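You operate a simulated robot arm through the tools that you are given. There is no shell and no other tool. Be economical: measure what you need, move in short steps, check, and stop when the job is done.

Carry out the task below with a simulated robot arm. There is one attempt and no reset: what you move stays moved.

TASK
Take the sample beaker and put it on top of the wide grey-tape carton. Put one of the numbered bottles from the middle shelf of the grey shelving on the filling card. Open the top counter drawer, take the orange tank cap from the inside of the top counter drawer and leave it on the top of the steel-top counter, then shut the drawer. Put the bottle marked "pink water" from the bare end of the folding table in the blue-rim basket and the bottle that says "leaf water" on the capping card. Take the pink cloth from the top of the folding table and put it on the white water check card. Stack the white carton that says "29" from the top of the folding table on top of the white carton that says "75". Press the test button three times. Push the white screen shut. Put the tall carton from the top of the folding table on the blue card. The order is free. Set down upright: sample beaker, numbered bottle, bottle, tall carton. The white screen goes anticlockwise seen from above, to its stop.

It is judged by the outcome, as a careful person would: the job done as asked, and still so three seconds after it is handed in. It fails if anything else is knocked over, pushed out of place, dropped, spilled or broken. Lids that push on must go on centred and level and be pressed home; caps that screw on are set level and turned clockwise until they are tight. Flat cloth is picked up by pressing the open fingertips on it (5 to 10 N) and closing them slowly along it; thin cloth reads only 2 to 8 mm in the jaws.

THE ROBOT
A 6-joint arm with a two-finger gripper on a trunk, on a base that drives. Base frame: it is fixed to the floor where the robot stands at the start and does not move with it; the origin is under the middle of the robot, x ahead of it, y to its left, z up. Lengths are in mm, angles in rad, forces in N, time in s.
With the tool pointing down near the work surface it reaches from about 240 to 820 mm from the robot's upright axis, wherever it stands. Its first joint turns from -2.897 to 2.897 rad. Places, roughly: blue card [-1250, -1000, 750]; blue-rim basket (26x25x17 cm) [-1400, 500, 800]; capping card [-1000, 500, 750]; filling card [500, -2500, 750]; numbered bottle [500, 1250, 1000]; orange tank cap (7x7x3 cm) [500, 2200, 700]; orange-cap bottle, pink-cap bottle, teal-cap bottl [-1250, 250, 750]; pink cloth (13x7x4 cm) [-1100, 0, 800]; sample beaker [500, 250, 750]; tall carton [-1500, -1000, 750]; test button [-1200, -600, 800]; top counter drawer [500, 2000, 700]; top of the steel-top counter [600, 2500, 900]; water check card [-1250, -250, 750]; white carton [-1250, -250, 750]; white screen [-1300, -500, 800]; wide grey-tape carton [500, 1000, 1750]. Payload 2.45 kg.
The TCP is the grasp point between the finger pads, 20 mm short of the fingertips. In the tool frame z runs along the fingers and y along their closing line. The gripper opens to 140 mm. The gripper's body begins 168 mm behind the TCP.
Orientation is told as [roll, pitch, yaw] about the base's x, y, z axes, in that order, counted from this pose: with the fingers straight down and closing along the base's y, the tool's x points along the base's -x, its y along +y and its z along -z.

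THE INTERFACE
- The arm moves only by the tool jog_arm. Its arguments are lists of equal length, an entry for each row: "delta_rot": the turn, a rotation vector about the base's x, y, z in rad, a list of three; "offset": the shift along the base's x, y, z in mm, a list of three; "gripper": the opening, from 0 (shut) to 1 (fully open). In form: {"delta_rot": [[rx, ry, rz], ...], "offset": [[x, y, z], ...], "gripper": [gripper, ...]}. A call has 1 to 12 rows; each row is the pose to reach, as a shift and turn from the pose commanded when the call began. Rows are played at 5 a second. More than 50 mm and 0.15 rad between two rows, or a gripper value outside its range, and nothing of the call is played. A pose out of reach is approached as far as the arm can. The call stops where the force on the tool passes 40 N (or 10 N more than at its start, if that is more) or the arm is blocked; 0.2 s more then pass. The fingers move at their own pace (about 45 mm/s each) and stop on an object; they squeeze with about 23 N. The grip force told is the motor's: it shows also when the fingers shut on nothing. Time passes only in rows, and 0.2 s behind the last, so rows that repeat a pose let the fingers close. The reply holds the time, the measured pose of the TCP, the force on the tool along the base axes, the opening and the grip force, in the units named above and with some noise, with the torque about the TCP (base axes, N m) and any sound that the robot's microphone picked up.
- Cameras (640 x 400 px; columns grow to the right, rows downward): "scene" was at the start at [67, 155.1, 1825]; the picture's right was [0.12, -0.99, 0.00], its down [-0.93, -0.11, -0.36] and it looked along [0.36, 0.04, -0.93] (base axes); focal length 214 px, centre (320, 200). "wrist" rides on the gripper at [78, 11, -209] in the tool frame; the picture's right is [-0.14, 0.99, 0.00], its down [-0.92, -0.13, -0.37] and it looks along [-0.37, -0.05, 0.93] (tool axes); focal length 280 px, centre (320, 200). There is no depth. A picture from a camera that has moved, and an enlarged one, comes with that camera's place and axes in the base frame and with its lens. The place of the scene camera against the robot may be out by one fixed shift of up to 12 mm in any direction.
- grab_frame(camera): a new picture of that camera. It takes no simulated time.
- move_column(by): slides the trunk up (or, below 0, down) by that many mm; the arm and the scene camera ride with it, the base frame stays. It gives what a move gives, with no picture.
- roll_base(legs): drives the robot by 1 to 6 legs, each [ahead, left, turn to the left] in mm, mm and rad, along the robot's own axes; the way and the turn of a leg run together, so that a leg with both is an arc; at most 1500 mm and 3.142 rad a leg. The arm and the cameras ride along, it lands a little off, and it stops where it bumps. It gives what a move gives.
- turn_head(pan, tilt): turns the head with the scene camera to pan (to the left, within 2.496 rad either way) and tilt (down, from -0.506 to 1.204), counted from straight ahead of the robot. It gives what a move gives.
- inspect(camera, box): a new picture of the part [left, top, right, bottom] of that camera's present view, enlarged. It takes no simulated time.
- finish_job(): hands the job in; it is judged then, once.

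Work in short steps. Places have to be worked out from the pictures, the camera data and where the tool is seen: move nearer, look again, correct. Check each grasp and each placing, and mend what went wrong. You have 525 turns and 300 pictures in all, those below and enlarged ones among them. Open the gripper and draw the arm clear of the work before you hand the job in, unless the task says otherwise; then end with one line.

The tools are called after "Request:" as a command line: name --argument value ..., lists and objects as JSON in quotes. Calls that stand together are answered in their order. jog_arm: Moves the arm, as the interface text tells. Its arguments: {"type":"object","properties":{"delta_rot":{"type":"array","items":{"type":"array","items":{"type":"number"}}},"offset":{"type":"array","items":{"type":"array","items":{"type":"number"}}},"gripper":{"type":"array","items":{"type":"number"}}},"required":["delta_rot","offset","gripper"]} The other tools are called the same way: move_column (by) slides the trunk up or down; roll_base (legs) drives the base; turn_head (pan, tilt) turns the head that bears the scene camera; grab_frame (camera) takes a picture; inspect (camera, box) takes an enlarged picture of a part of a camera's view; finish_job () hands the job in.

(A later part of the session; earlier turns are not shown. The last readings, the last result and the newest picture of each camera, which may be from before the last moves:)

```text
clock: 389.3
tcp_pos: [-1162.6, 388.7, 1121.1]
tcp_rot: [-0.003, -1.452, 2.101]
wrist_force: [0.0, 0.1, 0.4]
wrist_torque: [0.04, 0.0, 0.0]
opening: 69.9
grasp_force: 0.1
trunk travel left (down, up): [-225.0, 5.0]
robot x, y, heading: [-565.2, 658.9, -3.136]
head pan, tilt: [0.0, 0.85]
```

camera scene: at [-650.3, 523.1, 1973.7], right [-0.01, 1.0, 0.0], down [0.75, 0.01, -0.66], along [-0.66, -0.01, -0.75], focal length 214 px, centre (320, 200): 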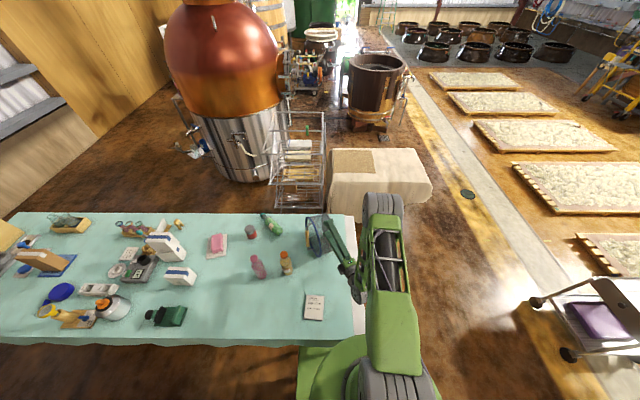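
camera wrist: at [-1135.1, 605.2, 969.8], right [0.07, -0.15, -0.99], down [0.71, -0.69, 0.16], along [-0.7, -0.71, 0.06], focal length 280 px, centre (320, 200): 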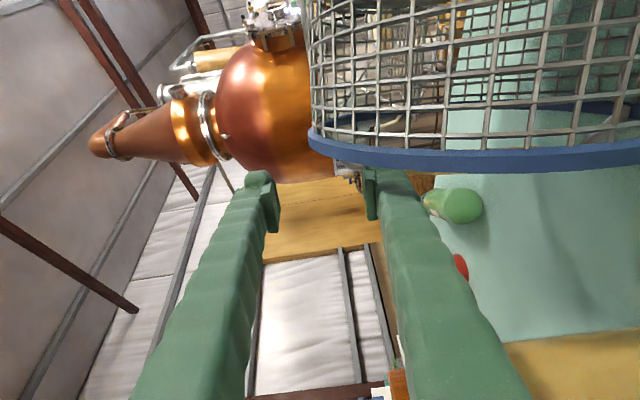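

Amber would be in the way on the near side; the far-side rim point F≈(−1453,419) is clear. Drive −y 330 and bring the hand (pitch −1.2) toward it.

Request:
roll_base --legs '[[0, 330, 0]]'

Request:
jog_arm --delta_rot '[[-0.07, -0.043, 0], [-0.14, -0.085, 0], [-0.215, -0.128, 0], [-0.215, -0.128, 0], [-0.215, -0.128, 0], [-0.215, -0.128, 0], [-0.215, -0.128, 0], [-0.215, -0.128, 0], [-0.215, -0.128, 0], [-0.215, -0.128, 0]]' --offset '[[-25, 25, 0], [-50, 50, 0], [-75, 75, 0], [-100, 100, 0], [-125, 130, 0], [-150, 160, -10], [-175, 190, -20], [-200, 218, -30], [-222, 245, -40], [-235, 265, -50]]' --gripper '[0.5, 0.5, 0.5, 0.5, 0.5, 0.5, 0.5, 0.5, 0.5, 0.5]'

Request:
grab_frame --camera "wrist"

```text
clock: 392.9
tcp_pos: [-1159.5, 44.8, 1120.6]
tcp_rot: [0.003, -1.453, 2.097]
wrist_force: [0.4, 1.0, 0.4]
wrist_torque: [0.01, 0.01, 0.01]
opening: 70.0
grasp_force: 0.0
trunk travel left (down, up): [-225.0, 5.0]
robot x, y, heading: [-561.7, 315.3, -3.135]
head pan, tilt: [0.0, 0.85]
```

```text
clock: 395.1
tcp_pos: [-1394.3, 310.6, 1071.3]
tcp_rot: [-0.005, -1.202, 2.107]
wrist_force: [0.3, -1.3, 0.2]
wrist_torque: [-0.02, 0.01, -0.01]
opening: 69.8
grasp_force: 0.0
trunk travel left (down, up): [-225.0, 5.0]
robot x, y, heading: [-563.7, 312.7, -3.129]
head pan, tilt: [0.0, 0.85]
```

```text
94 pictures are left
camera wrist: at [-1291.7, 112.0, 1074.7], right [-0.88, -0.46, 0.13], down [0.12, 0.05, 0.99], along [-0.46, 0.89, 0.01], focal length 280 px, centre (320, 200)
```

wrist: 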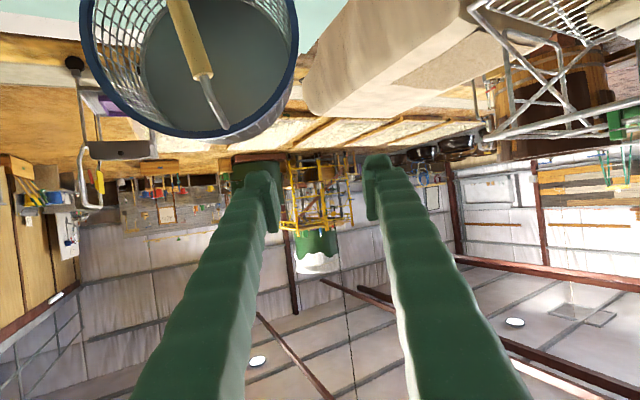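

Ring's far side F ≈(−1447,412,866). Lower to the pre-pinch pose.

Request:
jog_arm --delta_rot '[[0, 0, 0], [0, 0, 0], [0, 0, 0], [0, 0, 0], [0, 0, 0]]' --offset '[[-2, 5, -40], [-4, 12, -80], [-7, 20, -120], [-10, 26, -155], [-11, 29, -172]]' --gripper '[0.4, 0.4, 0.4, 0.4, 0.4]'

Request:
grab_frame --camera "wrist"

```text
clock: 396.3
tcp_pos: [-1403.9, 339.9, 898.7]
tcp_rot: [-0.003, -1.202, 2.102]
wrist_force: [0.2, 0.2, 0.4]
wrist_torque: [-0.03, -0.04, -0.03]
opening: 56.1
grasp_force: 0.1
trunk travel left (down, up): [-225.0, 5.0]
robot x, y, heading: [-562.4, 310.2, -3.135]
head pan, tilt: [0.0, 0.85]
```

```text
93 pictures are left
camera wrist: at [-1302.1, 141.3, 901.2], right [-0.88, -0.46, 0.13], down [0.12, 0.05, 0.99], along [-0.46, 0.89, 0.01], focal length 280 px, centre (320, 200)
```

wrist: 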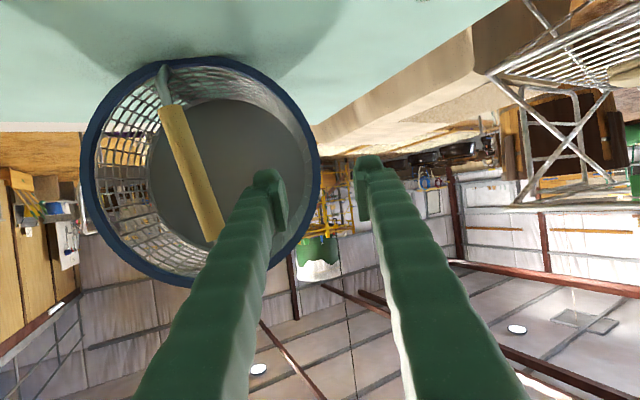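

Excellent alignment: the rim's right edge is centred between the fingers. Advance 90 mm along the hand axis.

Request:
jog_arm --delta_rot '[[0, 0, 0], [0, 0, 0], [0, 0, 0]]' --offset '[[-14, 24, -11], [-28, 48, -22], [-42, 72, -32]]' --gripper '[0.4, 0.4, 0.4]'

Request:
grab_frame --camera "wrist"

```text
clock: 397.1
tcp_pos: [-1444.5, 411.0, 869.6]
tcp_rot: [0.002, -1.202, 2.103]
wrist_force: [-0.2, 0.0, 0.5]
wrist_torque: [-0.16, -0.12, -0.07]
opening: 56.0
grasp_force: 0.1
trunk travel left (down, up): [-225.0, 5.0]
robot x, y, heading: [-563.8, 311.9, -3.133]
head pan, tilt: [0.0, 0.85]
```

```text
92 pictures are left
camera wrist: at [-1341.4, 214.5, 873.7], right [-0.88, -0.46, 0.13], down [0.12, 0.06, 0.99], along [-0.46, 0.89, 0.0], focal length 280 px, centre (320, 200)
```

wrist: 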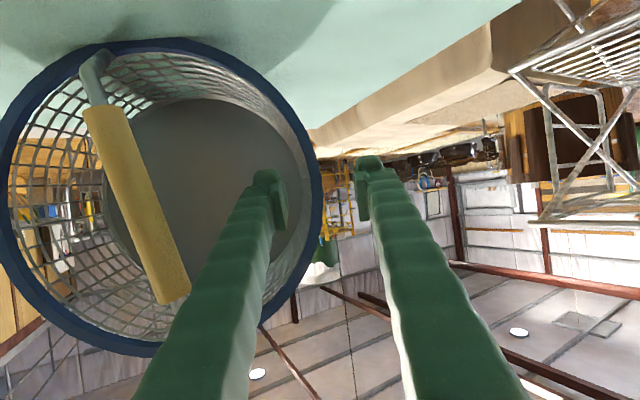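

The rim is at TCP depth. Close on it.

Request:
jog_arm --delta_rot '[[0, 0, 0], [0, 0, 0], [0, 0, 0], [0, 0, 0], [0, 0, 0], [0, 0, 0]]' --offset '[[-2, 4, -2], [-2, 4, -2], [-2, 4, -2], [-2, 4, -2], [-2, 4, -2], [-2, 4, -2]]' --gripper '[0.3, 0.2, 0.1, 0.0, 0.0, 0.0]'

```text
clock: 398.5
tcp_pos: [-1444.2, 415.8, 869.1]
tcp_rot: [-0.003, -1.201, 2.106]
wrist_force: [0.7, -1.3, 0.0]
wrist_torque: [-0.17, 0.03, -0.15]
opening: 6.1
grasp_force: 23.0
out of reach, approached as far as the arm can: row 1, 2, 3, 4, 5, 6
trunk travel left (down, up): [-225.0, 5.0]
robot x, y, heading: [-560.3, 313.3, -3.135]
head pan, tilt: [0.0, 0.85]
```

Pinched (6 mm). Lift slowly while bringing it +x and steepening the hand.

Request:
jog_arm --delta_rot '[[0, 0, 0], [0, 0, 0], [-0.07, -0.04, 0], [-0.14, -0.08, 0], [-0.21, -0.12, 0], [-0.28, -0.16, 0]]' --offset '[[5, -3, 12], [15, -8, 28], [25, -13, 42], [38, -18, 54], [50, -22, 64], [62, -25, 72]]' --gripper '[0, 0, 0, 0, 0, 0]'

Request:
grab_frame --camera "wrist"

Request:
inspect --camera "scene" --box '[270, 185, 410, 285]'

```text
clock: 399.9
tcp_pos: [-1382.4, 391.0, 938.4]
tcp_rot: [0.005, -0.878, 2.097]
wrist_force: [0.2, -0.5, -3.9]
wrist_torque: [-0.47, 0.16, 0.02]
opening: 5.9
grasp_force: 22.1
trunk travel left (down, up): [-225.0, 5.0]
robot x, y, heading: [-559.8, 310.6, -3.133]
head pan, tilt: [0.0, 0.85]
```

```text
91 pictures are left
camera wrist: at [-1285.1, 204.1, 1013.1], right [-0.9, -0.42, 0.11], down [-0.04, 0.33, 0.94], along [-0.44, 0.84, -0.31], focal length 280 px, centre (320, 200)
```

wrist: 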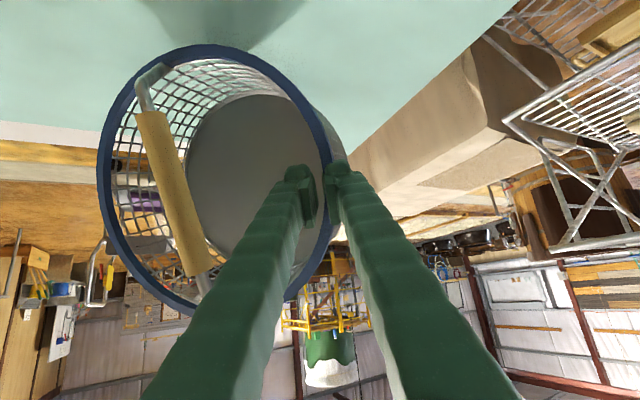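

```text
4.00 times, centred on (340, 235) of scene
camera zoom: at [-647.4, 180.7, 1973.7], right [-0.01, 1.0, 0.0], down [0.75, 0.01, -0.66], along [-0.66, -0.01, -0.75], focal length 858 px, centre (240, 60)
```

zoom: 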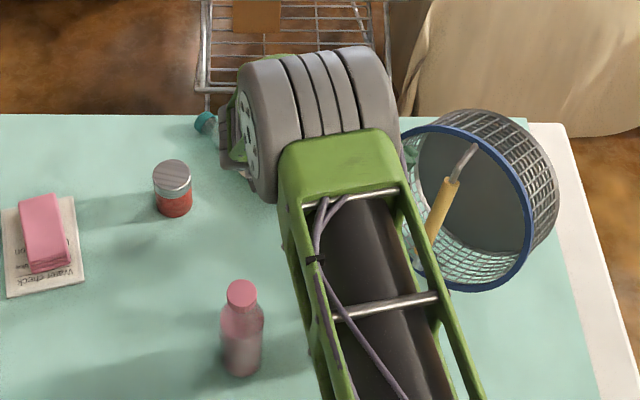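

The basket is lifted rigidly (~4 N). Continue steepening by 0.6, moving +x 50.

Request:
jog_arm --delta_rot '[[-0.08, -0.05, 0], [-0.17, -0.1, 0], [-0.26, -0.15, 0], [-0.35, -0.2, 0], [-0.44, -0.26, 0], [-0.53, -0.31, 0]]' --offset '[[10, -2, 8], [20, -4, 16], [30, -6, 22], [40, -8, 26], [50, -10, 26], [60, -10, 26]]' --gripper '[0, 0, 0, 0, 0, 0]'

Request:
grab_frame --camera "wrist"

Request:
inspect --camera "scene" --box '[270, 185, 410, 285]'

```text
clock: 401.3
tcp_pos: [-1322.4, 381.8, 966.9]
tcp_rot: [0.002, -0.266, 2.097]
wrist_force: [-0.4, -0.8, -3.7]
wrist_torque: [-0.32, 0.25, -0.03]
opening: 5.9
grasp_force: 22.7
trunk travel left (down, up): [-225.0, 5.0]
robot x, y, heading: [-559.4, 312.0, -3.131]
head pan, tilt: [0.0, 0.85]
```

```text
89 pictures are left
camera wrist: at [-1266.1, 263.5, 1148.5], right [-0.92, -0.38, 0.04], down [-0.29, 0.75, 0.6], along [-0.26, 0.54, -0.8], focal length 280 px, centre (320, 200)
```

wrist: 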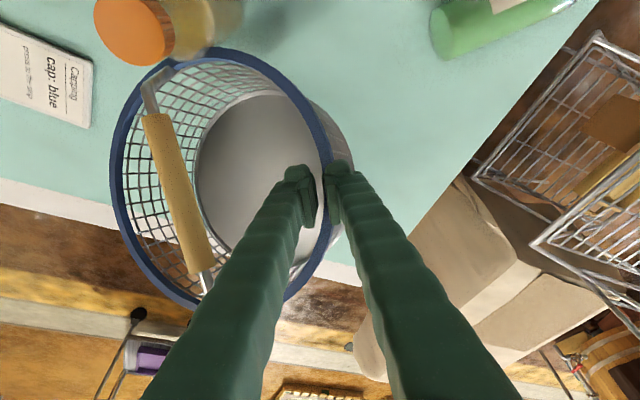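

```text
4.00 times, centred on (340, 235) of scene
camera zoom: at [-647.7, 181.4, 1973.7], right [-0.01, 1.0, 0.0], down [0.75, 0.01, -0.66], along [-0.66, -0.01, -0.75], focal length 858 px, centre (240, 60)
```

zoom: 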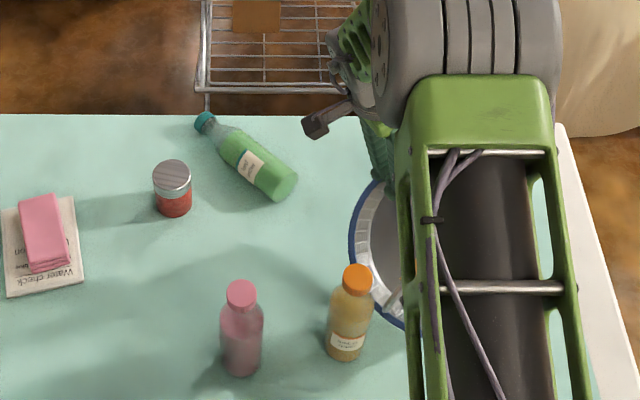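

Nearly upright in the air, but its wall is beside the amber bottle. Drive +y 100 then ahead 40 (both away from amber).

Request:
roll_base --legs '[[0, -100, 0], [40, 0, 0]]'

Request:
jog_arm --delta_rot '[[0, 0, 0], [0, 0, 0], [0, 0, 0], [0, 0, 0]]' --offset '[[-25, -15, 0], [-50, -30, 0], [-75, -45, 0], [-98, -59, 0]]' --gripper '[0, 0, 0, 0]'

Request:
grab_frame --camera "wrist"

Request:
inspect --camera "scene" --box '[250, 185, 390, 285]'

```text
clock: 403.4
tcp_pos: [-1349.6, 481.9, 969.4]
tcp_rot: [0.005, -0.267, 2.097]
wrist_force: [1.0, 0.1, -2.9]
wrist_torque: [-0.28, 0.29, 0.02]
opening: 6.0
grasp_force: 22.9
trunk travel left (down, up): [-225.0, 5.0]
robot x, y, heading: [-594.5, 414.0, -3.134]
head pan, tilt: [0.0, 0.85]
stopped in leg 2: the robot was blocked; the commanded pose is now the measured one
```

```text
clock: 404.4
tcp_pos: [-1450.9, 424.7, 964.9]
tcp_rot: [0.003, -0.264, 2.098]
wrist_force: [0.3, -0.3, -5.2]
wrist_torque: [-0.3, 0.18, -0.03]
opening: 6.0
grasp_force: 23.2
trunk travel left (down, up): [-225.0, 5.0]
robot x, y, heading: [-591.8, 412.7, -3.137]
head pan, tilt: [0.0, 0.85]
```

```text
87 pictures are left
camera wrist: at [-1394.1, 306.4, 1146.5], right [-0.92, -0.38, 0.04], down [-0.29, 0.75, 0.6], along [-0.26, 0.54, -0.8], focal length 280 px, centre (320, 200)
```

wrist: 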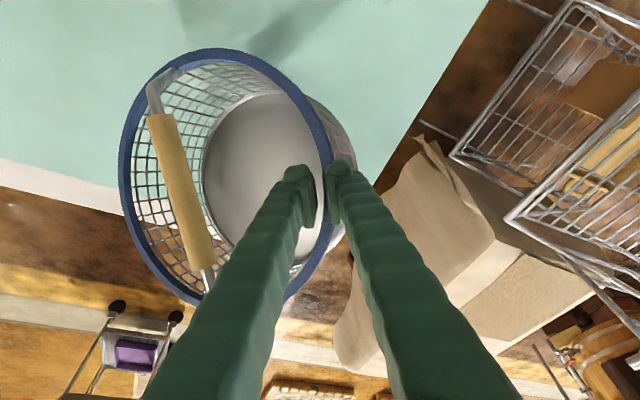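

```text
4.00 times, centred on (320, 235) of scene
camera zoom: at [-678.6, 281.4, 1973.5], right [-0.01, 1.0, 0.0], down [0.75, 0.01, -0.66], along [-0.66, 0.0, -0.75], focal length 858 px, centre (320, 60)
```

zoom: 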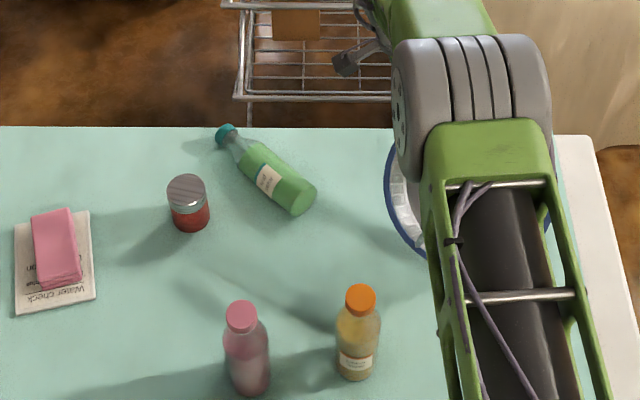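

Now lower the basket toward the table.

Request:
jog_arm --delta_rot '[[0, 0, 0], [0, 0, 0], [0, 0, 0]]' --offset '[[0, 0, -20], [0, 0, -40], [0, 0, -55]]' --gripper '[0, 0, 0]'

Request:
jog_arm --delta_rot '[[0, 0, 0], [0, 0, 0], [0, 0, 0], [0, 0, 0]]' --offset '[[0, 0, -6], [0, 0, -12], [0, 0, -18], [0, 0, -24]]' --gripper '[0, 0, 0, 0]'

Request:
grab_frame --camera "wrist"

```text
clock: 405.2
tcp_pos: [-1447.8, 423.9, 909.8]
tcp_rot: [0.003, -0.265, 2.098]
wrist_force: [0.8, -0.1, -0.3]
wrist_torque: [-0.23, -0.14, -0.04]
opening: 6.3
grasp_force: 22.8
trunk travel left (down, up): [-225.0, 5.0]
robot x, y, heading: [-588.2, 412.8, -3.138]
head pan, tilt: [0.0, 0.85]
```

```text
clock: 406.2
tcp_pos: [-1450.5, 423.3, 890.6]
tcp_rot: [0.009, -0.269, 2.098]
wrist_force: [-12.0, -0.2, 17.8]
wrist_torque: [-0.07, -0.51, 0.12]
opening: 5.9
grasp_force: 23.0
trunk travel left (down, up): [-225.0, 5.0]
robot x, y, heading: [-592.5, 413.2, -3.136]
head pan, tilt: [0.0, 0.85]
```

```text
85 pictures are left
camera wrist: at [-1394.0, 306.3, 1071.0], right [-0.92, -0.39, 0.04], down [-0.28, 0.75, 0.6], along [-0.26, 0.54, -0.8], focal length 280 px, centre (320, 200)
```

wrist: 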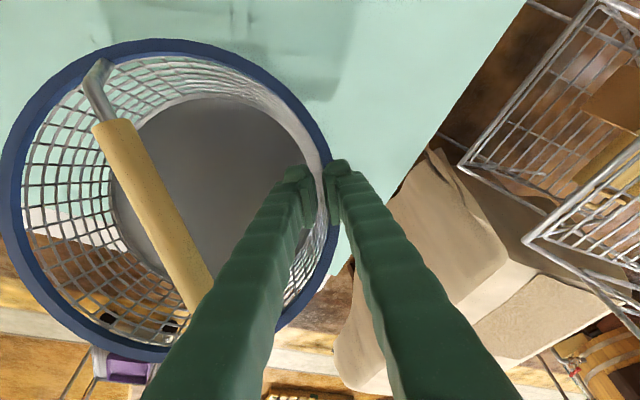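

One side is on the table. Keep lowering gently so it settles.

Request:
jog_arm --delta_rot '[[0, 0, 0], [0, 0, 0], [0, 0, 0], [0, 0, 0]]' --offset '[[-1, 0, -5], [-2, 0, -10], [-3, 0, -15], [-3, 0, -20]]' --gripper '[0, 0, 0, 0]'

```text
clock: 407.2
tcp_pos: [-1455.1, 423.6, 870.6]
tcp_rot: [0.009, -0.272, 2.094]
wrist_force: [-13.4, 3.9, 24.8]
wrist_torque: [0.31, -0.49, 0.35]
opening: 9.4
grasp_force: 22.2
trunk travel left (down, up): [-225.0, 5.0]
robot x, y, heading: [-590.9, 410.3, -3.136]
head pan, tilt: [0.0, 0.85]
```

Almost down. Lower a few mm more, then open.

Request:
jog_arm --delta_rot '[[0, 0, 0], [0, 0, 0], [0, 0, 0], [0, 0, 0], [0, 0, 0]]' --offset '[[0, 0, -4], [0, 0, -7], [0, 0, -7], [0, 0, -7], [0, 0, -7]]' --gripper '[0, 0, 0.15, 0.3, 0.4]'

Request:
grab_frame --camera "wrist"

```text
clock: 408.4
tcp_pos: [-1453.6, 421.8, 860.5]
tcp_rot: [0.005, -0.268, 2.097]
wrist_force: [-0.3, 0.8, 0.0]
wrist_torque: [0.01, 0.0, 0.0]
opening: 56.1
grasp_force: 0.1
trunk travel left (down, up): [-225.0, 5.0]
robot x, y, heading: [-592.5, 410.9, -3.134]
head pan, tilt: [0.0, 0.85]
```

```text
84 pictures are left
camera wrist: at [-1396.2, 304.9, 1042.4], right [-0.92, -0.38, 0.04], down [-0.29, 0.75, 0.6], along [-0.26, 0.54, -0.8], focal length 280 px, centre (320, 200)
```

wrist: 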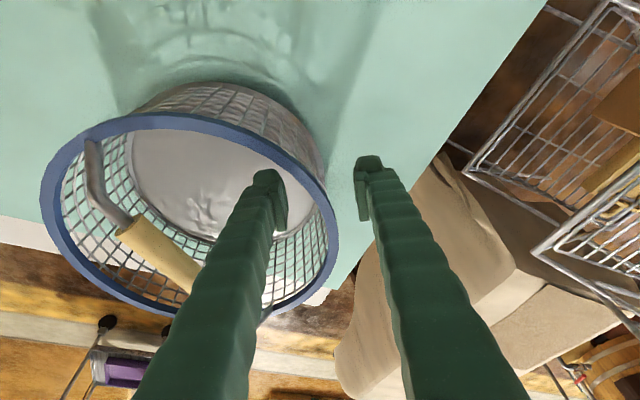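

Basket stands upright. Withdraw the hand along its own axis.

Request:
jog_arm --delta_rot '[[0, 0, 0], [0, 0, 0], [0, 0, 0], [0, 0, 0], [0, 0, 0], [0, 0, 0], [0, 0, 0]]' --offset '[[2, -4, 18], [5, -9, 38], [10, -18, 75], [15, -27, 112], [20, -36, 150], [30, -50, 190], [40, -60, 230]]' --gripper '[0.4, 0.4, 0.4, 0.4, 0.4, 0.4, 0.4]'

Request:
grab_frame --camera "wrist"

Request:
inspect --camera "scene" --box '[250, 185, 390, 285]'

```text
clock: 410.0
tcp_pos: [-1411.5, 361.7, 1092.4]
tcp_rot: [0.006, -0.268, 2.097]
wrist_force: [0.1, 0.2, -0.7]
wrist_torque: [-0.01, 0.07, 0.0]
opening: 56.0
grasp_force: 0.1
trunk travel left (down, up): [-225.0, 5.0]
robot x, y, heading: [-591.2, 409.1, -3.132]
head pan, tilt: [0.0, 0.85]
```

```text
83 pictures are left
camera wrist: at [-1354.7, 243.4, 1274.2], right [-0.92, -0.38, 0.04], down [-0.29, 0.75, 0.6], along [-0.26, 0.54, -0.8], focal length 280 px, centre (320, 200)
```

wrist: 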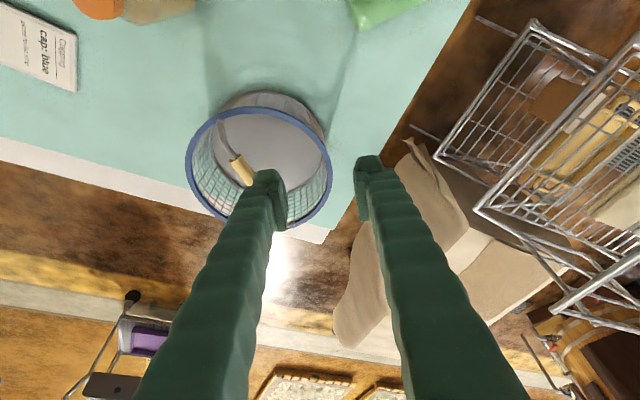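

```text
4.00 times, centred on (320, 235) of scene
camera zoom: at [-675.3, 281.6, 1973.8], right [-0.01, 1.0, 0.0], down [0.75, 0.01, -0.66], along [-0.66, 0.0, -0.75], focal length 858 px, centre (320, 60)
```

zoom: 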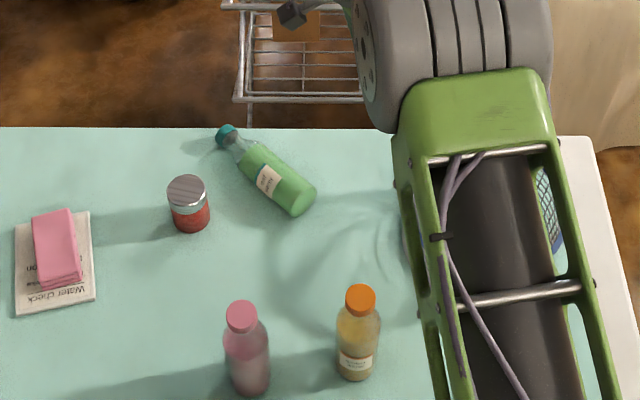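

Basket restored at ≈(−1364,493). Now back off slightly, drive −y 160, and re-orient the hand (+y forward, pitch −0.9) for the pink bottle.

Request:
roll_base --legs '[[-30, 0, 0], [0, 160, 0]]'

Request:
jog_arm --delta_rot '[[0.11, 0.065, 0], [0.22, 0.13, 0], [0.33, 0.19, 0], [0.44, 0.255, 0], [0.544, 0.319, 0]]' --offset '[[30, -10, 0], [60, -20, 0], [95, -30, 0], [130, -40, 0], [165, -50, 0]]' --gripper '[0.7, 0.7, 0.7, 0.7, 0.7]'

Request:
jog_arm --delta_rot '[[0, 0, -0.13], [0, 0, -0.26], [0, 0, -0.39], [0, 0, -0.52]]' --offset '[[15, -20, -20], [30, -40, -45], [45, -60, -70], [50, -75, -95]]' --gripper '[0.7, 0.7, 0.7, 0.7]'

```text
clock: 412.5
tcp_pos: [-1380.3, 200.8, 1092.1]
tcp_rot: [0.003, -0.268, 2.101]
wrist_force: [0.1, 0.2, 0.4]
wrist_torque: [0.0, -0.01, -0.02]
opening: 55.9
grasp_force: 0.1
trunk travel left (down, up): [-225.0, 5.0]
robot x, y, heading: [-558.6, 257.1, -3.136]
head pan, tilt: [0.0, 0.85]
```

```text
clock: 413.7
tcp_pos: [-1215.8, 148.6, 1092.2]
tcp_rot: [0.005, -0.902, 2.104]
wrist_force: [0.2, -0.5, -0.4]
wrist_torque: [0.02, 0.0, 0.02]
opening: 97.9
grasp_force: 0.1
trunk travel left (down, up): [-225.0, 5.0]
robot x, y, heading: [-560.7, 255.2, -3.128]
head pan, tilt: [0.0, 0.85]
```

```text
clock: 414.7
tcp_pos: [-1169.5, 75.4, 995.4]
tcp_rot: [0.001, -0.896, 1.582]
wrist_force: [0.7, 0.9, 0.5]
wrist_torque: [0.01, -0.04, 0.0]
opening: 98.0
grasp_force: 0.1
trunk travel left (down, up): [-225.0, 5.0]
robot x, y, heading: [-561.7, 259.9, -3.129]
head pan, tilt: [0.0, 0.85]
```

Lower in front of the pink bottle and look.

Request:
jog_arm --delta_rot '[[0, 0, 0], [0, 0, 0], [0, 0, 0], [0, 0, 0]]' --offset '[[4, 0, -40], [8, 0, -80], [11, 0, -120], [12, 0, -160]]' --gripper '[0.72, 0.72, 0.72, 0.72]'

Request:
grab_frame --camera "wrist"

```text
clock: 415.7
tcp_pos: [-1158.4, 76.2, 836.8]
tcp_rot: [0.006, -0.897, 1.582]
wrist_force: [0.2, 0.2, 0.2]
wrist_torque: [0.0, 0.01, -0.01]
opening: 100.7
grasp_force: 0.0
trunk travel left (down, up): [-225.0, 5.0]
robot x, y, heading: [-561.1, 258.1, -3.128]
head pan, tilt: [0.0, 0.85]
```

```text
81 pictures are left
camera wrist: at [-1166.2, -135.7, 905.9], right [-0.99, 0.07, 0.11], down [0.13, 0.29, 0.95], along [0.04, 0.95, -0.29], focal length 280 px, centre (320, 200)
```

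wrist: 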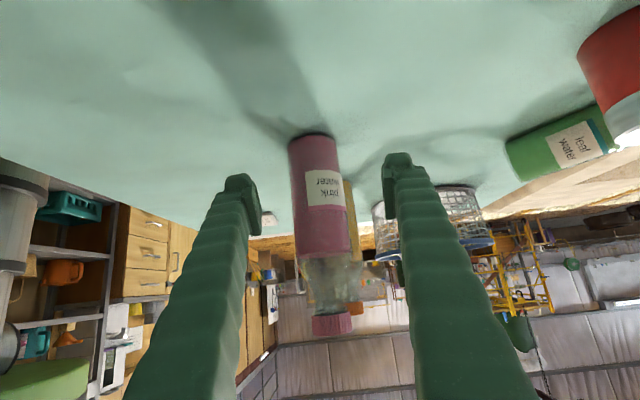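

Same geometry as before. Advance 97 mm in steps and grip.

Request:
jog_arm --delta_rot '[[0, 0, 0], [0, 0, 0], [0, 0, 0], [0, 0, 0]]' --offset '[[-1, 25, -1], [-1, 50, -2], [-1, 75, -2], [-1, 97, -2]]' --gripper '[0.72, 0.72, 0.72, 0.72]'

Request:
grab_frame --camera "wrist"

```text
clock: 416.7
tcp_pos: [-1156.8, 174.1, 837.0]
tcp_rot: [0.004, -0.898, 1.582]
wrist_force: [-0.1, 0.0, -1.0]
wrist_torque: [-0.03, 0.02, -0.02]
opening: 100.6
grasp_force: 0.0
trunk travel left (down, up): [-225.0, 5.0]
robot x, y, heading: [-557.5, 258.4, -3.13]
head pan, tilt: [0.0, 0.85]
```

```text
80 pictures are left
camera wrist: at [-1164.8, -37.8, 905.9], right [-0.99, 0.07, 0.11], down [0.13, 0.29, 0.95], along [0.04, 0.95, -0.29], focal length 280 px, centre (320, 200)
```

wrist: 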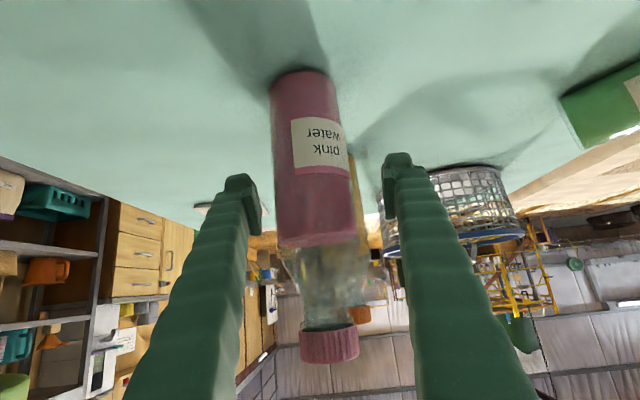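

Good depth. Raise 10, nudge +4 y, close and lift.

Request:
jog_arm --delta_rot '[[0, 0, 0], [0, 0, 0], [0, 0, 0], [0, 0, 0], [0, 0, 0], [0, 0, 0]]' --offset '[[0, 4, 10], [0, 4, 10], [0, 4, 10], [0, 4, 10], [0, 4, 10], [0, 4, 10]]' --gripper '[0.7, 0.6, 0.5, 0.4, 0.3, 0.3]'

Request:
jog_arm --delta_rot '[[0, 0, 0], [0, 0, 0], [0, 0, 0], [0, 0, 0], [0, 0, 0], [0, 0, 0], [0, 0, 0]]' --offset '[[0, 0, 8], [0, 0, 30], [0, 0, 70], [0, 0, 115], [0, 0, 160], [0, 0, 205], [0, 0, 240]]' --gripper '[0.3, 0.3, 0.3, 0.3, 0.3, 0.3, 0.3]'

```text
clock: 418.1
tcp_pos: [-1155.6, 178.9, 846.5]
tcp_rot: [0.002, -0.895, 1.584]
wrist_force: [2.1, 1.5, 3.0]
wrist_torque: [0.05, -0.01, -0.01]
opening: 59.8
grasp_force: 23.3
trunk travel left (down, up): [-225.0, 5.0]
robot x, y, heading: [-559.1, 258.1, -3.13]
head pan, tilt: [0.0, 0.85]
```

```text
clock: 419.7
tcp_pos: [-1156.0, 178.7, 1083.2]
tcp_rot: [0.004, -0.898, 1.583]
wrist_force: [-0.5, 0.6, -5.6]
wrist_torque: [0.04, 0.03, 0.02]
opening: 59.7
grasp_force: 22.6
trunk travel left (down, up): [-225.0, 5.0]
robot x, y, heading: [-558.1, 259.4, -3.13]
head pan, tilt: [0.0, 0.85]
```

Pink held again. Raise 40, drive +y 160, then move over the basket's left half.

Request:
jog_arm --delta_rot '[[0, 0, 0]]' --offset '[[0, 0, 40]]' --gripper '[0.3]'

Request:
roll_base --legs '[[0, -170, 0]]'

Request:
inspect --camera "scene" --box '[270, 185, 390, 270]'

```text
clock: 420.1
tcp_pos: [-1153.6, 180.1, 1123.6]
tcp_rot: [0.003, -0.898, 1.582]
wrist_force: [0.9, 0.9, -5.4]
wrist_torque: [0.02, 0.03, 0.04]
opening: 59.9
grasp_force: 23.0
trunk travel left (down, up): [-225.0, 5.0]
robot x, y, heading: [-563.9, 254.9, -3.128]
head pan, tilt: [0.0, 0.85]
```

```text
clock: 422.2
tcp_pos: [-1158.5, 354.6, 1122.2]
tcp_rot: [0.004, -0.897, 1.583]
wrist_force: [-0.4, 0.7, -5.2]
wrist_torque: [0.01, 0.02, -0.02]
opening: 59.6
grasp_force: 23.4
trunk travel left (down, up): [-225.0, 5.0]
robot x, y, heading: [-561.3, 431.4, -3.131]
head pan, tilt: [0.0, 0.85]
```

```text
4.71 times, centred on (330, 228) of scene
camera zoom: at [-647.3, 300.1, 1973.7], right [-0.01, 1.0, 0.0], down [0.75, 0.01, -0.66], along [-0.66, -0.01, -0.75], focal length 1009 px, centre (273, 71)
```

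zoom: 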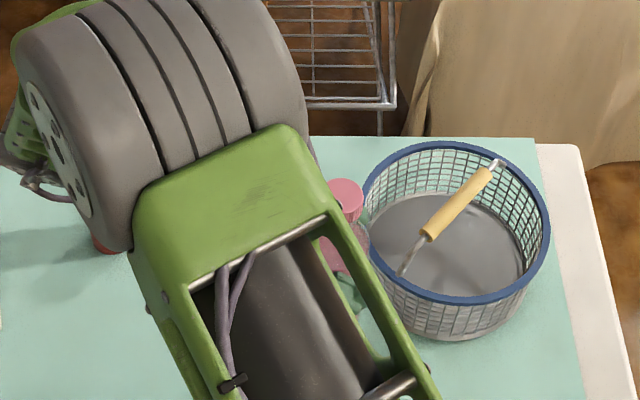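

The bail now runs diagonally, so a body-height grip would be tight. I'll set the bottle down on the free spot again and regrip it by its cap, keeping fingers above the rim. Move −y 165 and lower.

Request:
jog_arm --delta_rot '[[0, 0, 0], [0, 0, 0], [0, 0, 0], [0, 0, 0], [0, 0, 0], [0, 0, 0], [0, 0, 0], [0, 0, 0], [0, 0, 0]]' --offset '[[0, -40, 0], [0, -80, 0], [0, -120, 0], [0, -160, -20], [0, -175, -65], [0, -175, -110], [0, -175, -155], [0, -175, -200], [0, -175, -245]]' --gripper '[0.3, 0.3, 0.3, 0.3, 0.3, 0.3, 0.3, 0.3, 0.3]'

Request:
jog_arm --delta_rot '[[0, 0, 0], [0, 0, 0], [0, 0, 0], [0, 0, 0], [0, 0, 0]]' --offset '[[0, 0, -10], [0, 0, -18], [0, 0, -24], [0, 0, -28], [0, 0, -32]]' --gripper '[0.3, 0.3, 0.3, 0.3, 0.3]'

```text
clock: 424.2
tcp_pos: [-1155.5, 176.9, 875.4]
tcp_rot: [0.004, -0.897, 1.582]
wrist_force: [-1.0, -1.9, -3.4]
wrist_torque: [-0.04, -0.04, -0.07]
opening: 59.8
grasp_force: 23.1
trunk travel left (down, up): [-225.0, 5.0]
robot x, y, heading: [-562.2, 433.0, -3.131]
head pan, tilt: [0.0, 0.85]
```

```text
clock: 425.4
tcp_pos: [-1152.1, 183.0, 851.1]
tcp_rot: [0.005, -0.898, 1.581]
wrist_force: [0.0, -1.0, -5.4]
wrist_torque: [0.05, 0.04, -0.01]
opening: 59.6
grasp_force: 22.8
out of reach, approached as far as the arm can: row 2, 3, 4, 5
trunk travel left (down, up): [-225.0, 5.0]
robot x, y, heading: [-564.1, 432.1, -3.13]
head pan, tilt: [0.0, 0.85]
```

At the lateral reach limit. Drive −y 100 (bottle hovers just above free table), then lower.

Request:
jog_arm --delta_rot '[[0, 0, 0]]' --offset '[[0, 0, 20]]' --gripper '[0.3]'

Request:
roll_base --legs '[[0, 100, 0]]'

Request:
jog_arm --delta_rot '[[0, 0, 0], [0, 0, 0], [0, 0, 0], [0, 0, 0], [0, 0, 0]]' --offset '[[0, 0, -10], [0, 0, -16], [0, 0, -20], [0, 0, -24], [0, 0, -27]]' --gripper '[0.3, 0.3, 0.3, 0.3, 0.3]'

```text
clock: 425.9
tcp_pos: [-1150.9, 185.6, 871.1]
tcp_rot: [0.002, -0.895, 1.583]
wrist_force: [0.5, -0.5, -5.9]
wrist_torque: [0.05, -0.02, 0.02]
opening: 59.7
grasp_force: 22.9
trunk travel left (down, up): [-225.0, 5.0]
robot x, y, heading: [-561.5, 430.2, -3.126]
head pan, tilt: [0.0, 0.85]
```

```text
clock: 427.4
tcp_pos: [-1149.3, 86.4, 871.7]
tcp_rot: [0.003, -0.898, 1.579]
wrist_force: [0.1, -1.0, -5.8]
wrist_torque: [0.1, 0.02, 0.02]
opening: 59.6
grasp_force: 22.8
trunk travel left (down, up): [-225.0, 5.0]
robot x, y, heading: [-562.8, 331.2, -3.134]
head pan, tilt: [0.0, 0.85]
```

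```text
clock: 428.6
tcp_pos: [-1149.1, 87.3, 846.1]
tcp_rot: [0.008, -0.896, 1.579]
wrist_force: [0.8, -4.6, 9.0]
wrist_torque: [-0.46, 0.14, 0.07]
opening: 59.4
grasp_force: 23.6
trunk travel left (down, up): [-225.0, 5.0]
robot x, y, heading: [-562.7, 331.9, -3.135]
head pan, tilt: [0.0, 0.85]
```

Contact. Release, back off along the hand axis, then rise to cap height (z≈930).

Request:
jog_arm --delta_rot '[[0, 0, 0], [0, 0, 0], [0, 0, 0], [0, 0, 0], [0, 0, 0], [0, 0, 0], [0, 0, 0], [0, 0, 0], [0, 0, 0]]' --offset '[[0, 0, 2], [0, 0, 2], [0, 0, 2], [0, 0, 2], [0, -25, 2], [0, -55, 10], [0, -75, 45], [0, -75, 80], [0, -75, 90]]' --gripper '[0.45, 0.55, 0.65, 0.7, 0.7, 0.7, 0.6, 0.5, 0.5]'

Request:
grab_frame --camera "wrist"

```text
clock: 430.6
tcp_pos: [-1137.5, 20.1, 938.2]
tcp_rot: [0.003, -0.897, 1.58]
wrist_force: [-0.8, -0.1, -0.3]
wrist_torque: [0.02, 0.01, 0.03]
opening: 70.1
grasp_force: 0.1
out of reach, approached as far as the arm can: row 5, 6, 7, 8, 9
trunk travel left (down, up): [-225.0, 5.0]
robot x, y, heading: [-560.4, 327.9, -3.136]
head pan, tilt: [0.0, 0.85]
```

```text
78 pictures are left
camera wrist: at [-1147.1, -190.9, 1008.8], right [-0.99, 0.07, 0.11], down [0.13, 0.29, 0.95], along [0.04, 0.95, -0.29], focal length 280 px, centre (320, 200)
```

wrist: 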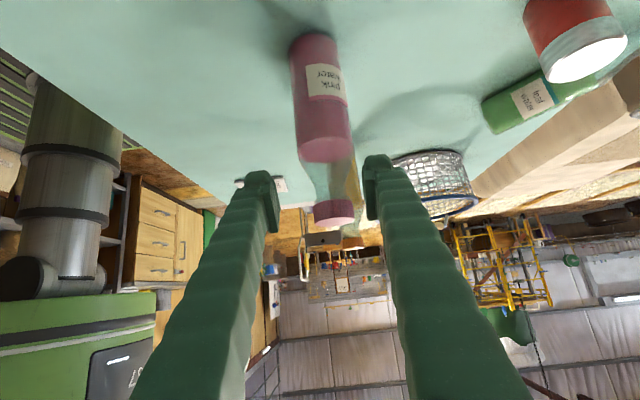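

Cap at ≈(−1147,91,935). Advance onto it and grip.

Request:
jog_arm --delta_rot '[[0, 0, 0], [0, 0, 0], [0, 0, 0], [0, 0, 0], [0, 0, 0], [0, 0, 0], [0, 0, 0]]' --offset '[[-8, 25, -2], [-10, 50, -4], [-10, 68, -5], [-10, 68, -5], [-10, 68, -5], [-10, 68, -5], [-10, 68, -5]]' --gripper '[0.5, 0.5, 0.5, 0.35, 0.25, 0.15, 0.15]'

Request:
grab_frame --camera "wrist"

```text
clock: 432.2
tcp_pos: [-1147.0, 90.3, 935.0]
tcp_rot: [0.005, -0.897, 1.58]
wrist_force: [-0.1, 0.6, -1.0]
wrist_torque: [0.06, 0.0, 0.01]
opening: 41.9
grasp_force: 23.1
trunk travel left (down, up): [-225.0, 5.0]
robot x, y, heading: [-563.0, 337.5, -3.132]
head pan, tilt: [0.0, 0.85]
```

```text
77 pictures are left
camera wrist: at [-1156.4, -121.6, 1004.3], right [-0.99, 0.07, 0.11], down [0.13, 0.29, 0.95], along [0.04, 0.95, -0.29], focal length 280 px, centre (320, 200)
```

wrist: 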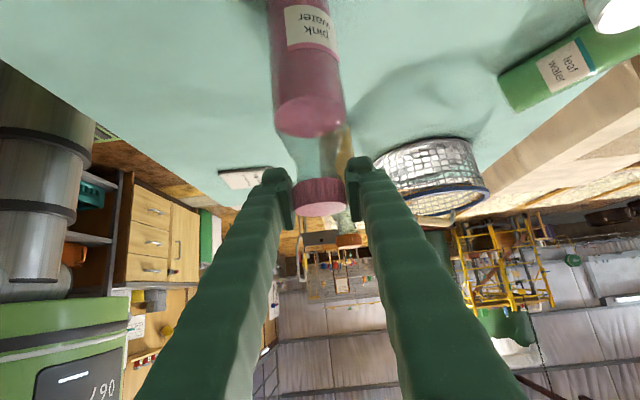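

Cap gripped (41.9 mm). Lift straight up high.

Request:
jog_arm --delta_rot '[[0, 0, 0], [0, 0, 0], [0, 0, 0], [0, 0, 0], [0, 0, 0], [0, 0, 0], [0, 0, 0], [0, 0, 0]]' --offset '[[0, 0, 8], [0, 0, 30], [0, 0, 65], [0, 0, 105], [0, 0, 145], [0, 0, 185], [0, 0, 220], [0, 0, 250]]' --gripper '[0.1, 0.1, 0.1, 0.1, 0.1, 0.1, 0.1, 0.1]'

Request:
roll_base --legs '[[0, -110, 0]]'

```text
clock: 434.0
tcp_pos: [-1146.9, 94.1, 1185.7]
tcp_rot: [0.004, -0.899, 1.578]
wrist_force: [0.0, 0.4, -5.9]
wrist_torque: [0.1, -0.01, 0.02]
opening: 42.1
grasp_force: 23.4
trunk travel left (down, up): [-225.0, 5.0]
robot x, y, heading: [-559.7, 336.3, -3.13]
head pan, tilt: [0.0, 0.85]
```

```text
clock: 435.6
tcp_pos: [-1149.2, 198.8, 1185.4]
tcp_rot: [0.004, -0.897, 1.581]
wrist_force: [0.1, 0.5, -5.1]
wrist_torque: [0.04, 0.06, 0.01]
opening: 42.1
grasp_force: 23.3
trunk travel left (down, up): [-225.0, 5.0]
robot x, y, heading: [-564.2, 436.0, -3.129]
head pan, tilt: [0.0, 0.85]
```

Move toward the basket at height.

Request:
jog_arm --delta_rot '[[0, 0, 0], [0, 0, 0], [0, 0, 0], [0, 0, 0], [0, 0, 0], [0, 0, 0], [0, 0, 0], [0, 0, 0], [0, 0, 0]]' --offset '[[-32, 22, 0], [-64, 47, 0], [-96, 72, 0], [-128, 97, 0], [-160, 122, 0], [-190, 150, 0], [-215, 180, 0], [-238, 208, 0], [-256, 231, 0]]' --gripper '[0.1, 0.1, 0.1, 0.1, 0.1, 0.1, 0.1, 0.1, 0.1]'

Request:
grab_frame --camera "wrist"

Request:
inspect --camera "scene" --box '[270, 175, 390, 260]'

```text
clock: 437.6
tcp_pos: [-1395.6, 429.8, 1184.3]
tcp_rot: [0.001, -0.899, 1.582]
wrist_force: [-0.2, 0.6, -4.5]
wrist_torque: [0.04, 0.02, 0.02]
opening: 41.9
grasp_force: 23.0
out of reach, approached as far as the arm can: row 9
trunk travel left (down, up): [-225.0, 5.0]
robot x, y, heading: [-559.0, 439.7, -3.132]
head pan, tilt: [0.0, 0.85]
```

```text
76 pictures are left
camera wrist: at [-1403.5, 218.1, 1253.4], right [-0.99, 0.07, 0.11], down [0.12, 0.29, 0.95], along [0.04, 0.95, -0.29], focal length 280 px, centre (320, 200)
```

wrist: 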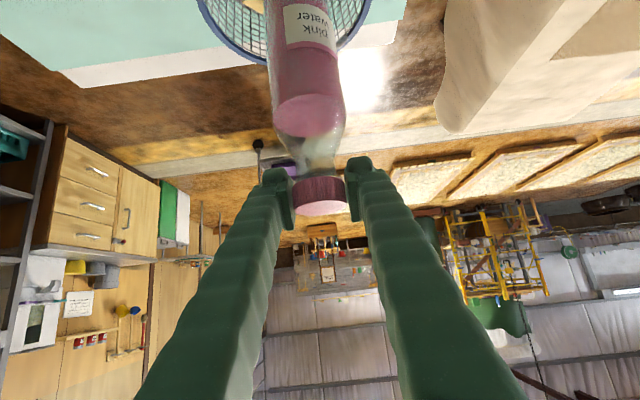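

```text
4.71 times, centred on (330, 218) of scene
camera zoom: at [-646.6, 307.0, 1973.8], right [-0.01, 1.0, 0.0], down [0.75, 0.01, -0.66], along [-0.66, -0.01, -0.75], focal length 1009 px, centre (273, 118)
```

zoom: 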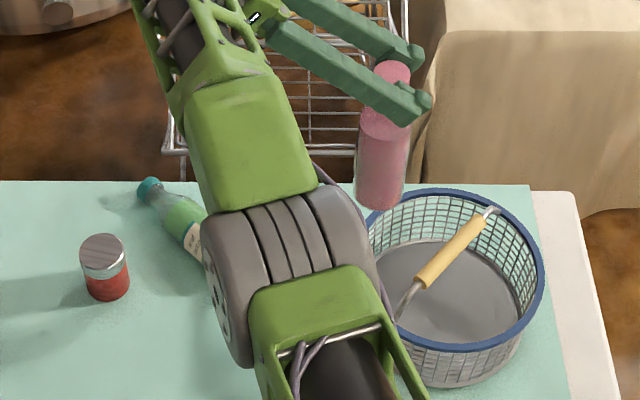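

In this view the basket centre is ≈(−1370,535); target for the bottle ≈(−1400,495), left-far of the bail. Move the base 22 ahead, shift the hand, and descend to just above the rim.

Request:
roll_base --legs '[[22, 0, 0]]'

Request:
jog_arm --delta_rot '[[0, 0, 0], [0, 0, 0], [0, 0, 0], [0, 0, 0], [0, 0, 0]]' --offset '[[6, 30, -15], [14, 64, -35], [16, 66, -65], [16, 66, -95], [16, 66, -110]]' --gripper '[0.1, 0.1, 0.1, 0.1, 0.1]'

Request:
inspect --camera "scene" --box '[270, 175, 390, 260]'

Request:
grab_frame --camera "wrist"

```text
clock: 438.4
tcp_pos: [-1418.1, 429.6, 1180.6]
tcp_rot: [0.0, -0.898, 1.583]
wrist_force: [0.4, 0.2, -6.3]
wrist_torque: [0.17, -0.05, -0.08]
opening: 41.7
grasp_force: 23.0
trunk travel left (down, up): [-225.0, 5.0]
robot x, y, heading: [-584.7, 435.5, -3.133]
head pan, tilt: [0.0, 0.85]
```

```text
clock: 439.6
tcp_pos: [-1418.7, 490.2, 1070.1]
tcp_rot: [-0.005, -0.899, 1.584]
wrist_force: [-0.2, 0.1, -6.2]
wrist_torque: [0.06, 0.02, -0.01]
opening: 41.8
grasp_force: 23.1
out of reach, approached as far as the arm can: row 1, 2, 3, 4, 5
trunk travel left (down, up): [-225.0, 5.0]
robot x, y, heading: [-582.7, 437.3, -3.131]
head pan, tilt: [0.0, 0.85]
```

```text
4.71 times, centred on (330, 218) of scene
camera zoom: at [-669.0, 305.8, 1973.6], right [-0.01, 1.0, 0.0], down [0.75, 0.01, -0.66], along [-0.66, -0.01, -0.75], focal length 1009 px, centre (273, 118)
```

zoom: 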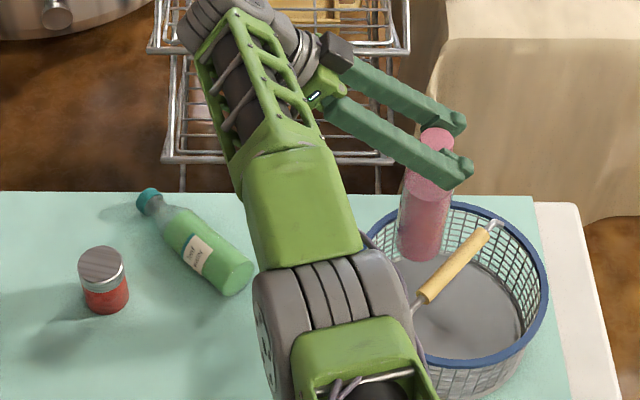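

```text
73 pictures are left
camera wrist: at [-1428.5, 278.5, 1139.9], right [-0.99, 0.08, 0.11], down [0.12, 0.29, 0.95], along [0.04, 0.96, -0.29], focal length 280 px, centre (320, 200)
```

wrist: 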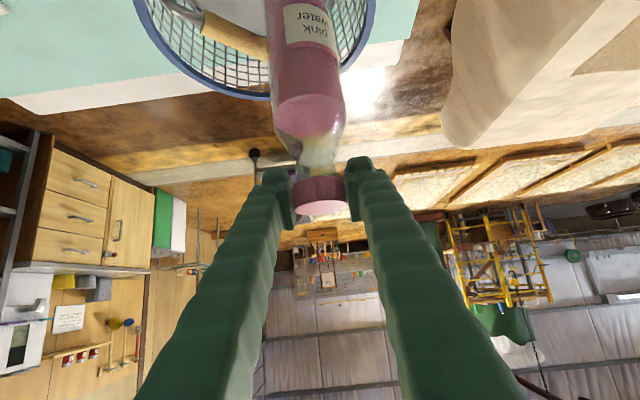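

Bottle's base is just above the rim inside the left-far half (≈24 mm from the wall, ≈34 from the bail). Lower in steps.

Request:
jog_arm --delta_rot '[[0, 0, 0], [0, 0, 0], [0, 0, 0]]' --offset '[[3, 2, -20], [5, 3, -40], [6, 4, -60]]' --gripper '[0.1, 0.1, 0.1]'

Request:
inspect --camera "scene" --box '[290, 185, 390, 255]'

```text
clock: 440.4
tcp_pos: [-1410.6, 495.9, 1010.1]
tcp_rot: [0.003, -0.896, 1.585]
wrist_force: [-1.2, -0.4, -5.9]
wrist_torque: [0.05, 0.01, 0.0]
opening: 41.8
grasp_force: 23.3
trunk travel left (down, up): [-225.0, 5.0]
robot x, y, heading: [-583.2, 438.2, -3.128]
head pan, tilt: [0.0, 0.85]
```

```text
5.71 times, centred on (340, 220) of scene
camera zoom: at [-669.0, 305.9, 1973.6], right [-0.01, 1.0, 0.0], down [0.75, 0.01, -0.66], along [-0.66, -0.01, -0.75], focal length 1226 px, centre (206, 86)
```

zoom: 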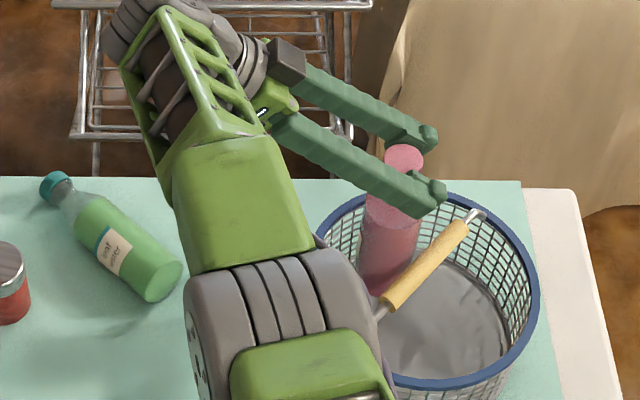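

Shift slightly away from the bail (−7 x, −9 y) and continue down.

Request:
jog_arm --delta_rot '[[0, 0, 0], [0, 0, 0], [0, 0, 0], [0, 0, 0]]' --offset '[[-4, -5, -12], [-7, -9, -25], [-7, -9, -40], [-7, -9, -52]]' --gripper '[0.1, 0.1, 0.1, 0.1]'

Request:
jog_arm --delta_rot '[[0, 0, 0], [0, 0, 0], [0, 0, 0], [0, 0, 0]]' --offset '[[0, 0, -3], [0, 0, -6], [0, 0, -9], [0, 0, -12]]' --gripper '[0.1, 0.1, 0.1, 0.1]'

```text
clock: 441.4
tcp_pos: [-1394.4, 488.8, 965.5]
tcp_rot: [0.003, -0.898, 1.582]
wrist_force: [1.6, -1.0, -4.8]
wrist_torque: [0.05, 0.02, 0.03]
opening: 41.6
grasp_force: 23.3
out of reach, approached as far as the arm can: row 1, 2, 3, 4
trunk travel left (down, up): [-225.0, 5.0]
robot x, y, heading: [-586.0, 440.1, -3.129]
head pan, tilt: [0.0, 0.85]
```

```text
clock: 442.4
tcp_pos: [-1389.3, 488.4, 956.0]
tcp_rot: [0.004, -0.898, 1.584]
wrist_force: [-0.3, -0.1, -5.7]
wrist_torque: [0.04, -0.03, 0.01]
opening: 41.8
grasp_force: 23.1
out of reach, approached as far as the arm can: row 3, 4
trunk travel left (down, up): [-225.0, 5.0]
robot x, y, heading: [-585.8, 437.0, -3.133]
head pan, tilt: [0.0, 0.85]
```

Reach shrinks as the arm works lower; swap arm height for trunk height: arm up 70, trunk down 70, then shift.

Request:
jog_arm --delta_rot '[[0, 0, 0], [0, 0, 0], [0, 0, 0]]' --offset '[[0, 0, 25], [0, 0, 50], [0, 0, 70]]' --gripper '[0.1, 0.1, 0.1]'

Request:
move_column --by -70

Request:
jog_arm --delta_rot '[[0, 0, 0], [0, 0, 0]]' --offset '[[-10, -2, 0], [-20, -4, 0]]' --gripper '[0.1, 0.1]'

Request:
inspect --camera "scene" --box '[290, 185, 390, 255]'

```text
clock: 443.2
tcp_pos: [-1405.8, 482.5, 1019.8]
tcp_rot: [-0.005, -0.898, 1.585]
wrist_force: [-0.2, 0.6, -5.8]
wrist_torque: [0.1, -0.02, -0.01]
opening: 41.6
grasp_force: 23.1
out of reach, approached as far as the arm can: row 1, 2, 3
trunk travel left (down, up): [-225.0, 5.0]
robot x, y, heading: [-584.1, 441.0, -3.131]
head pan, tilt: [0.0, 0.85]
```

```text
clock: 444.3
tcp_pos: [-1405.5, 482.7, 950.7]
tcp_rot: [-0.001, -0.897, 1.584]
wrist_force: [1.1, 0.1, -5.5]
wrist_torque: [0.09, 0.01, 0.01]
opening: 41.6
grasp_force: 22.7
trunk travel left (down, up): [-155.0, 75.0]
robot x, y, heading: [-582.3, 437.5, -3.135]
head pan, tilt: [0.0, 0.85]
```

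```text
clock: 444.9
tcp_pos: [-1406.5, 481.6, 951.9]
tcp_rot: [-0.004, -0.899, 1.585]
wrist_force: [0.8, -0.3, -6.0]
wrist_torque: [0.1, 0.04, 0.02]
opening: 41.8
grasp_force: 23.2
out of reach, approached as far as the arm can: row 1, 2
trunk travel left (down, up): [-155.0, 75.0]
robot x, y, heading: [-584.5, 438.9, -3.128]
head pan, tilt: [0.0, 0.85]
```

```text
5.71 times, centred on (340, 220) of scene
camera zoom: at [-668.8, 305.9, 1903.7], right [-0.01, 1.0, 0.0], down [0.75, 0.01, -0.66], along [-0.66, -0.01, -0.75], focal length 1226 px, centre (206, 86)
```

zoom: 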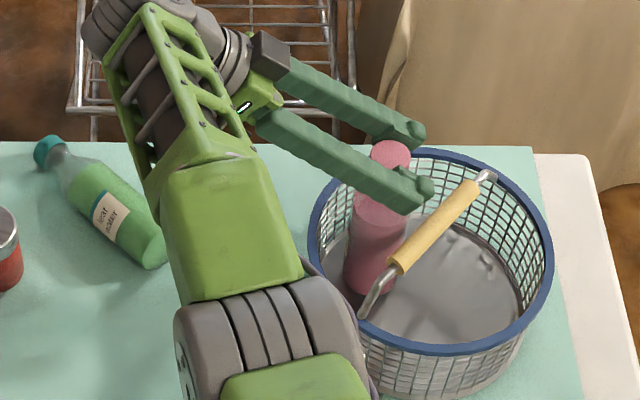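

Well placed. Lower the trunk 6 mm at a time until the base touches the basket floor.

Request:
move_column --by -6

Request:
move_column --by -4

```text
clock: 445.4
tcp_pos: [-1405.6, 480.9, 946.9]
tcp_rot: [-0.002, -0.899, 1.583]
wrist_force: [-0.5, 0.3, -5.3]
wrist_torque: [0.08, 0.03, -0.01]
opening: 41.8
grasp_force: 23.2
trunk travel left (down, up): [-149.0, 81.0]
robot x, y, heading: [-582.9, 439.8, -3.129]
head pan, tilt: [0.0, 0.85]
```

```text
clock: 445.9
tcp_pos: [-1406.6, 482.0, 944.0]
tcp_rot: [0.002, -0.898, 1.582]
wrist_force: [1.4, -0.4, 4.3]
wrist_torque: [-0.21, -0.11, 0.03]
opening: 41.7
grasp_force: 23.0
trunk travel left (down, up): [-145.0, 85.0]
robot x, y, heading: [-580.9, 443.1, -3.134]
head pan, tilt: [0.0, 0.85]
```

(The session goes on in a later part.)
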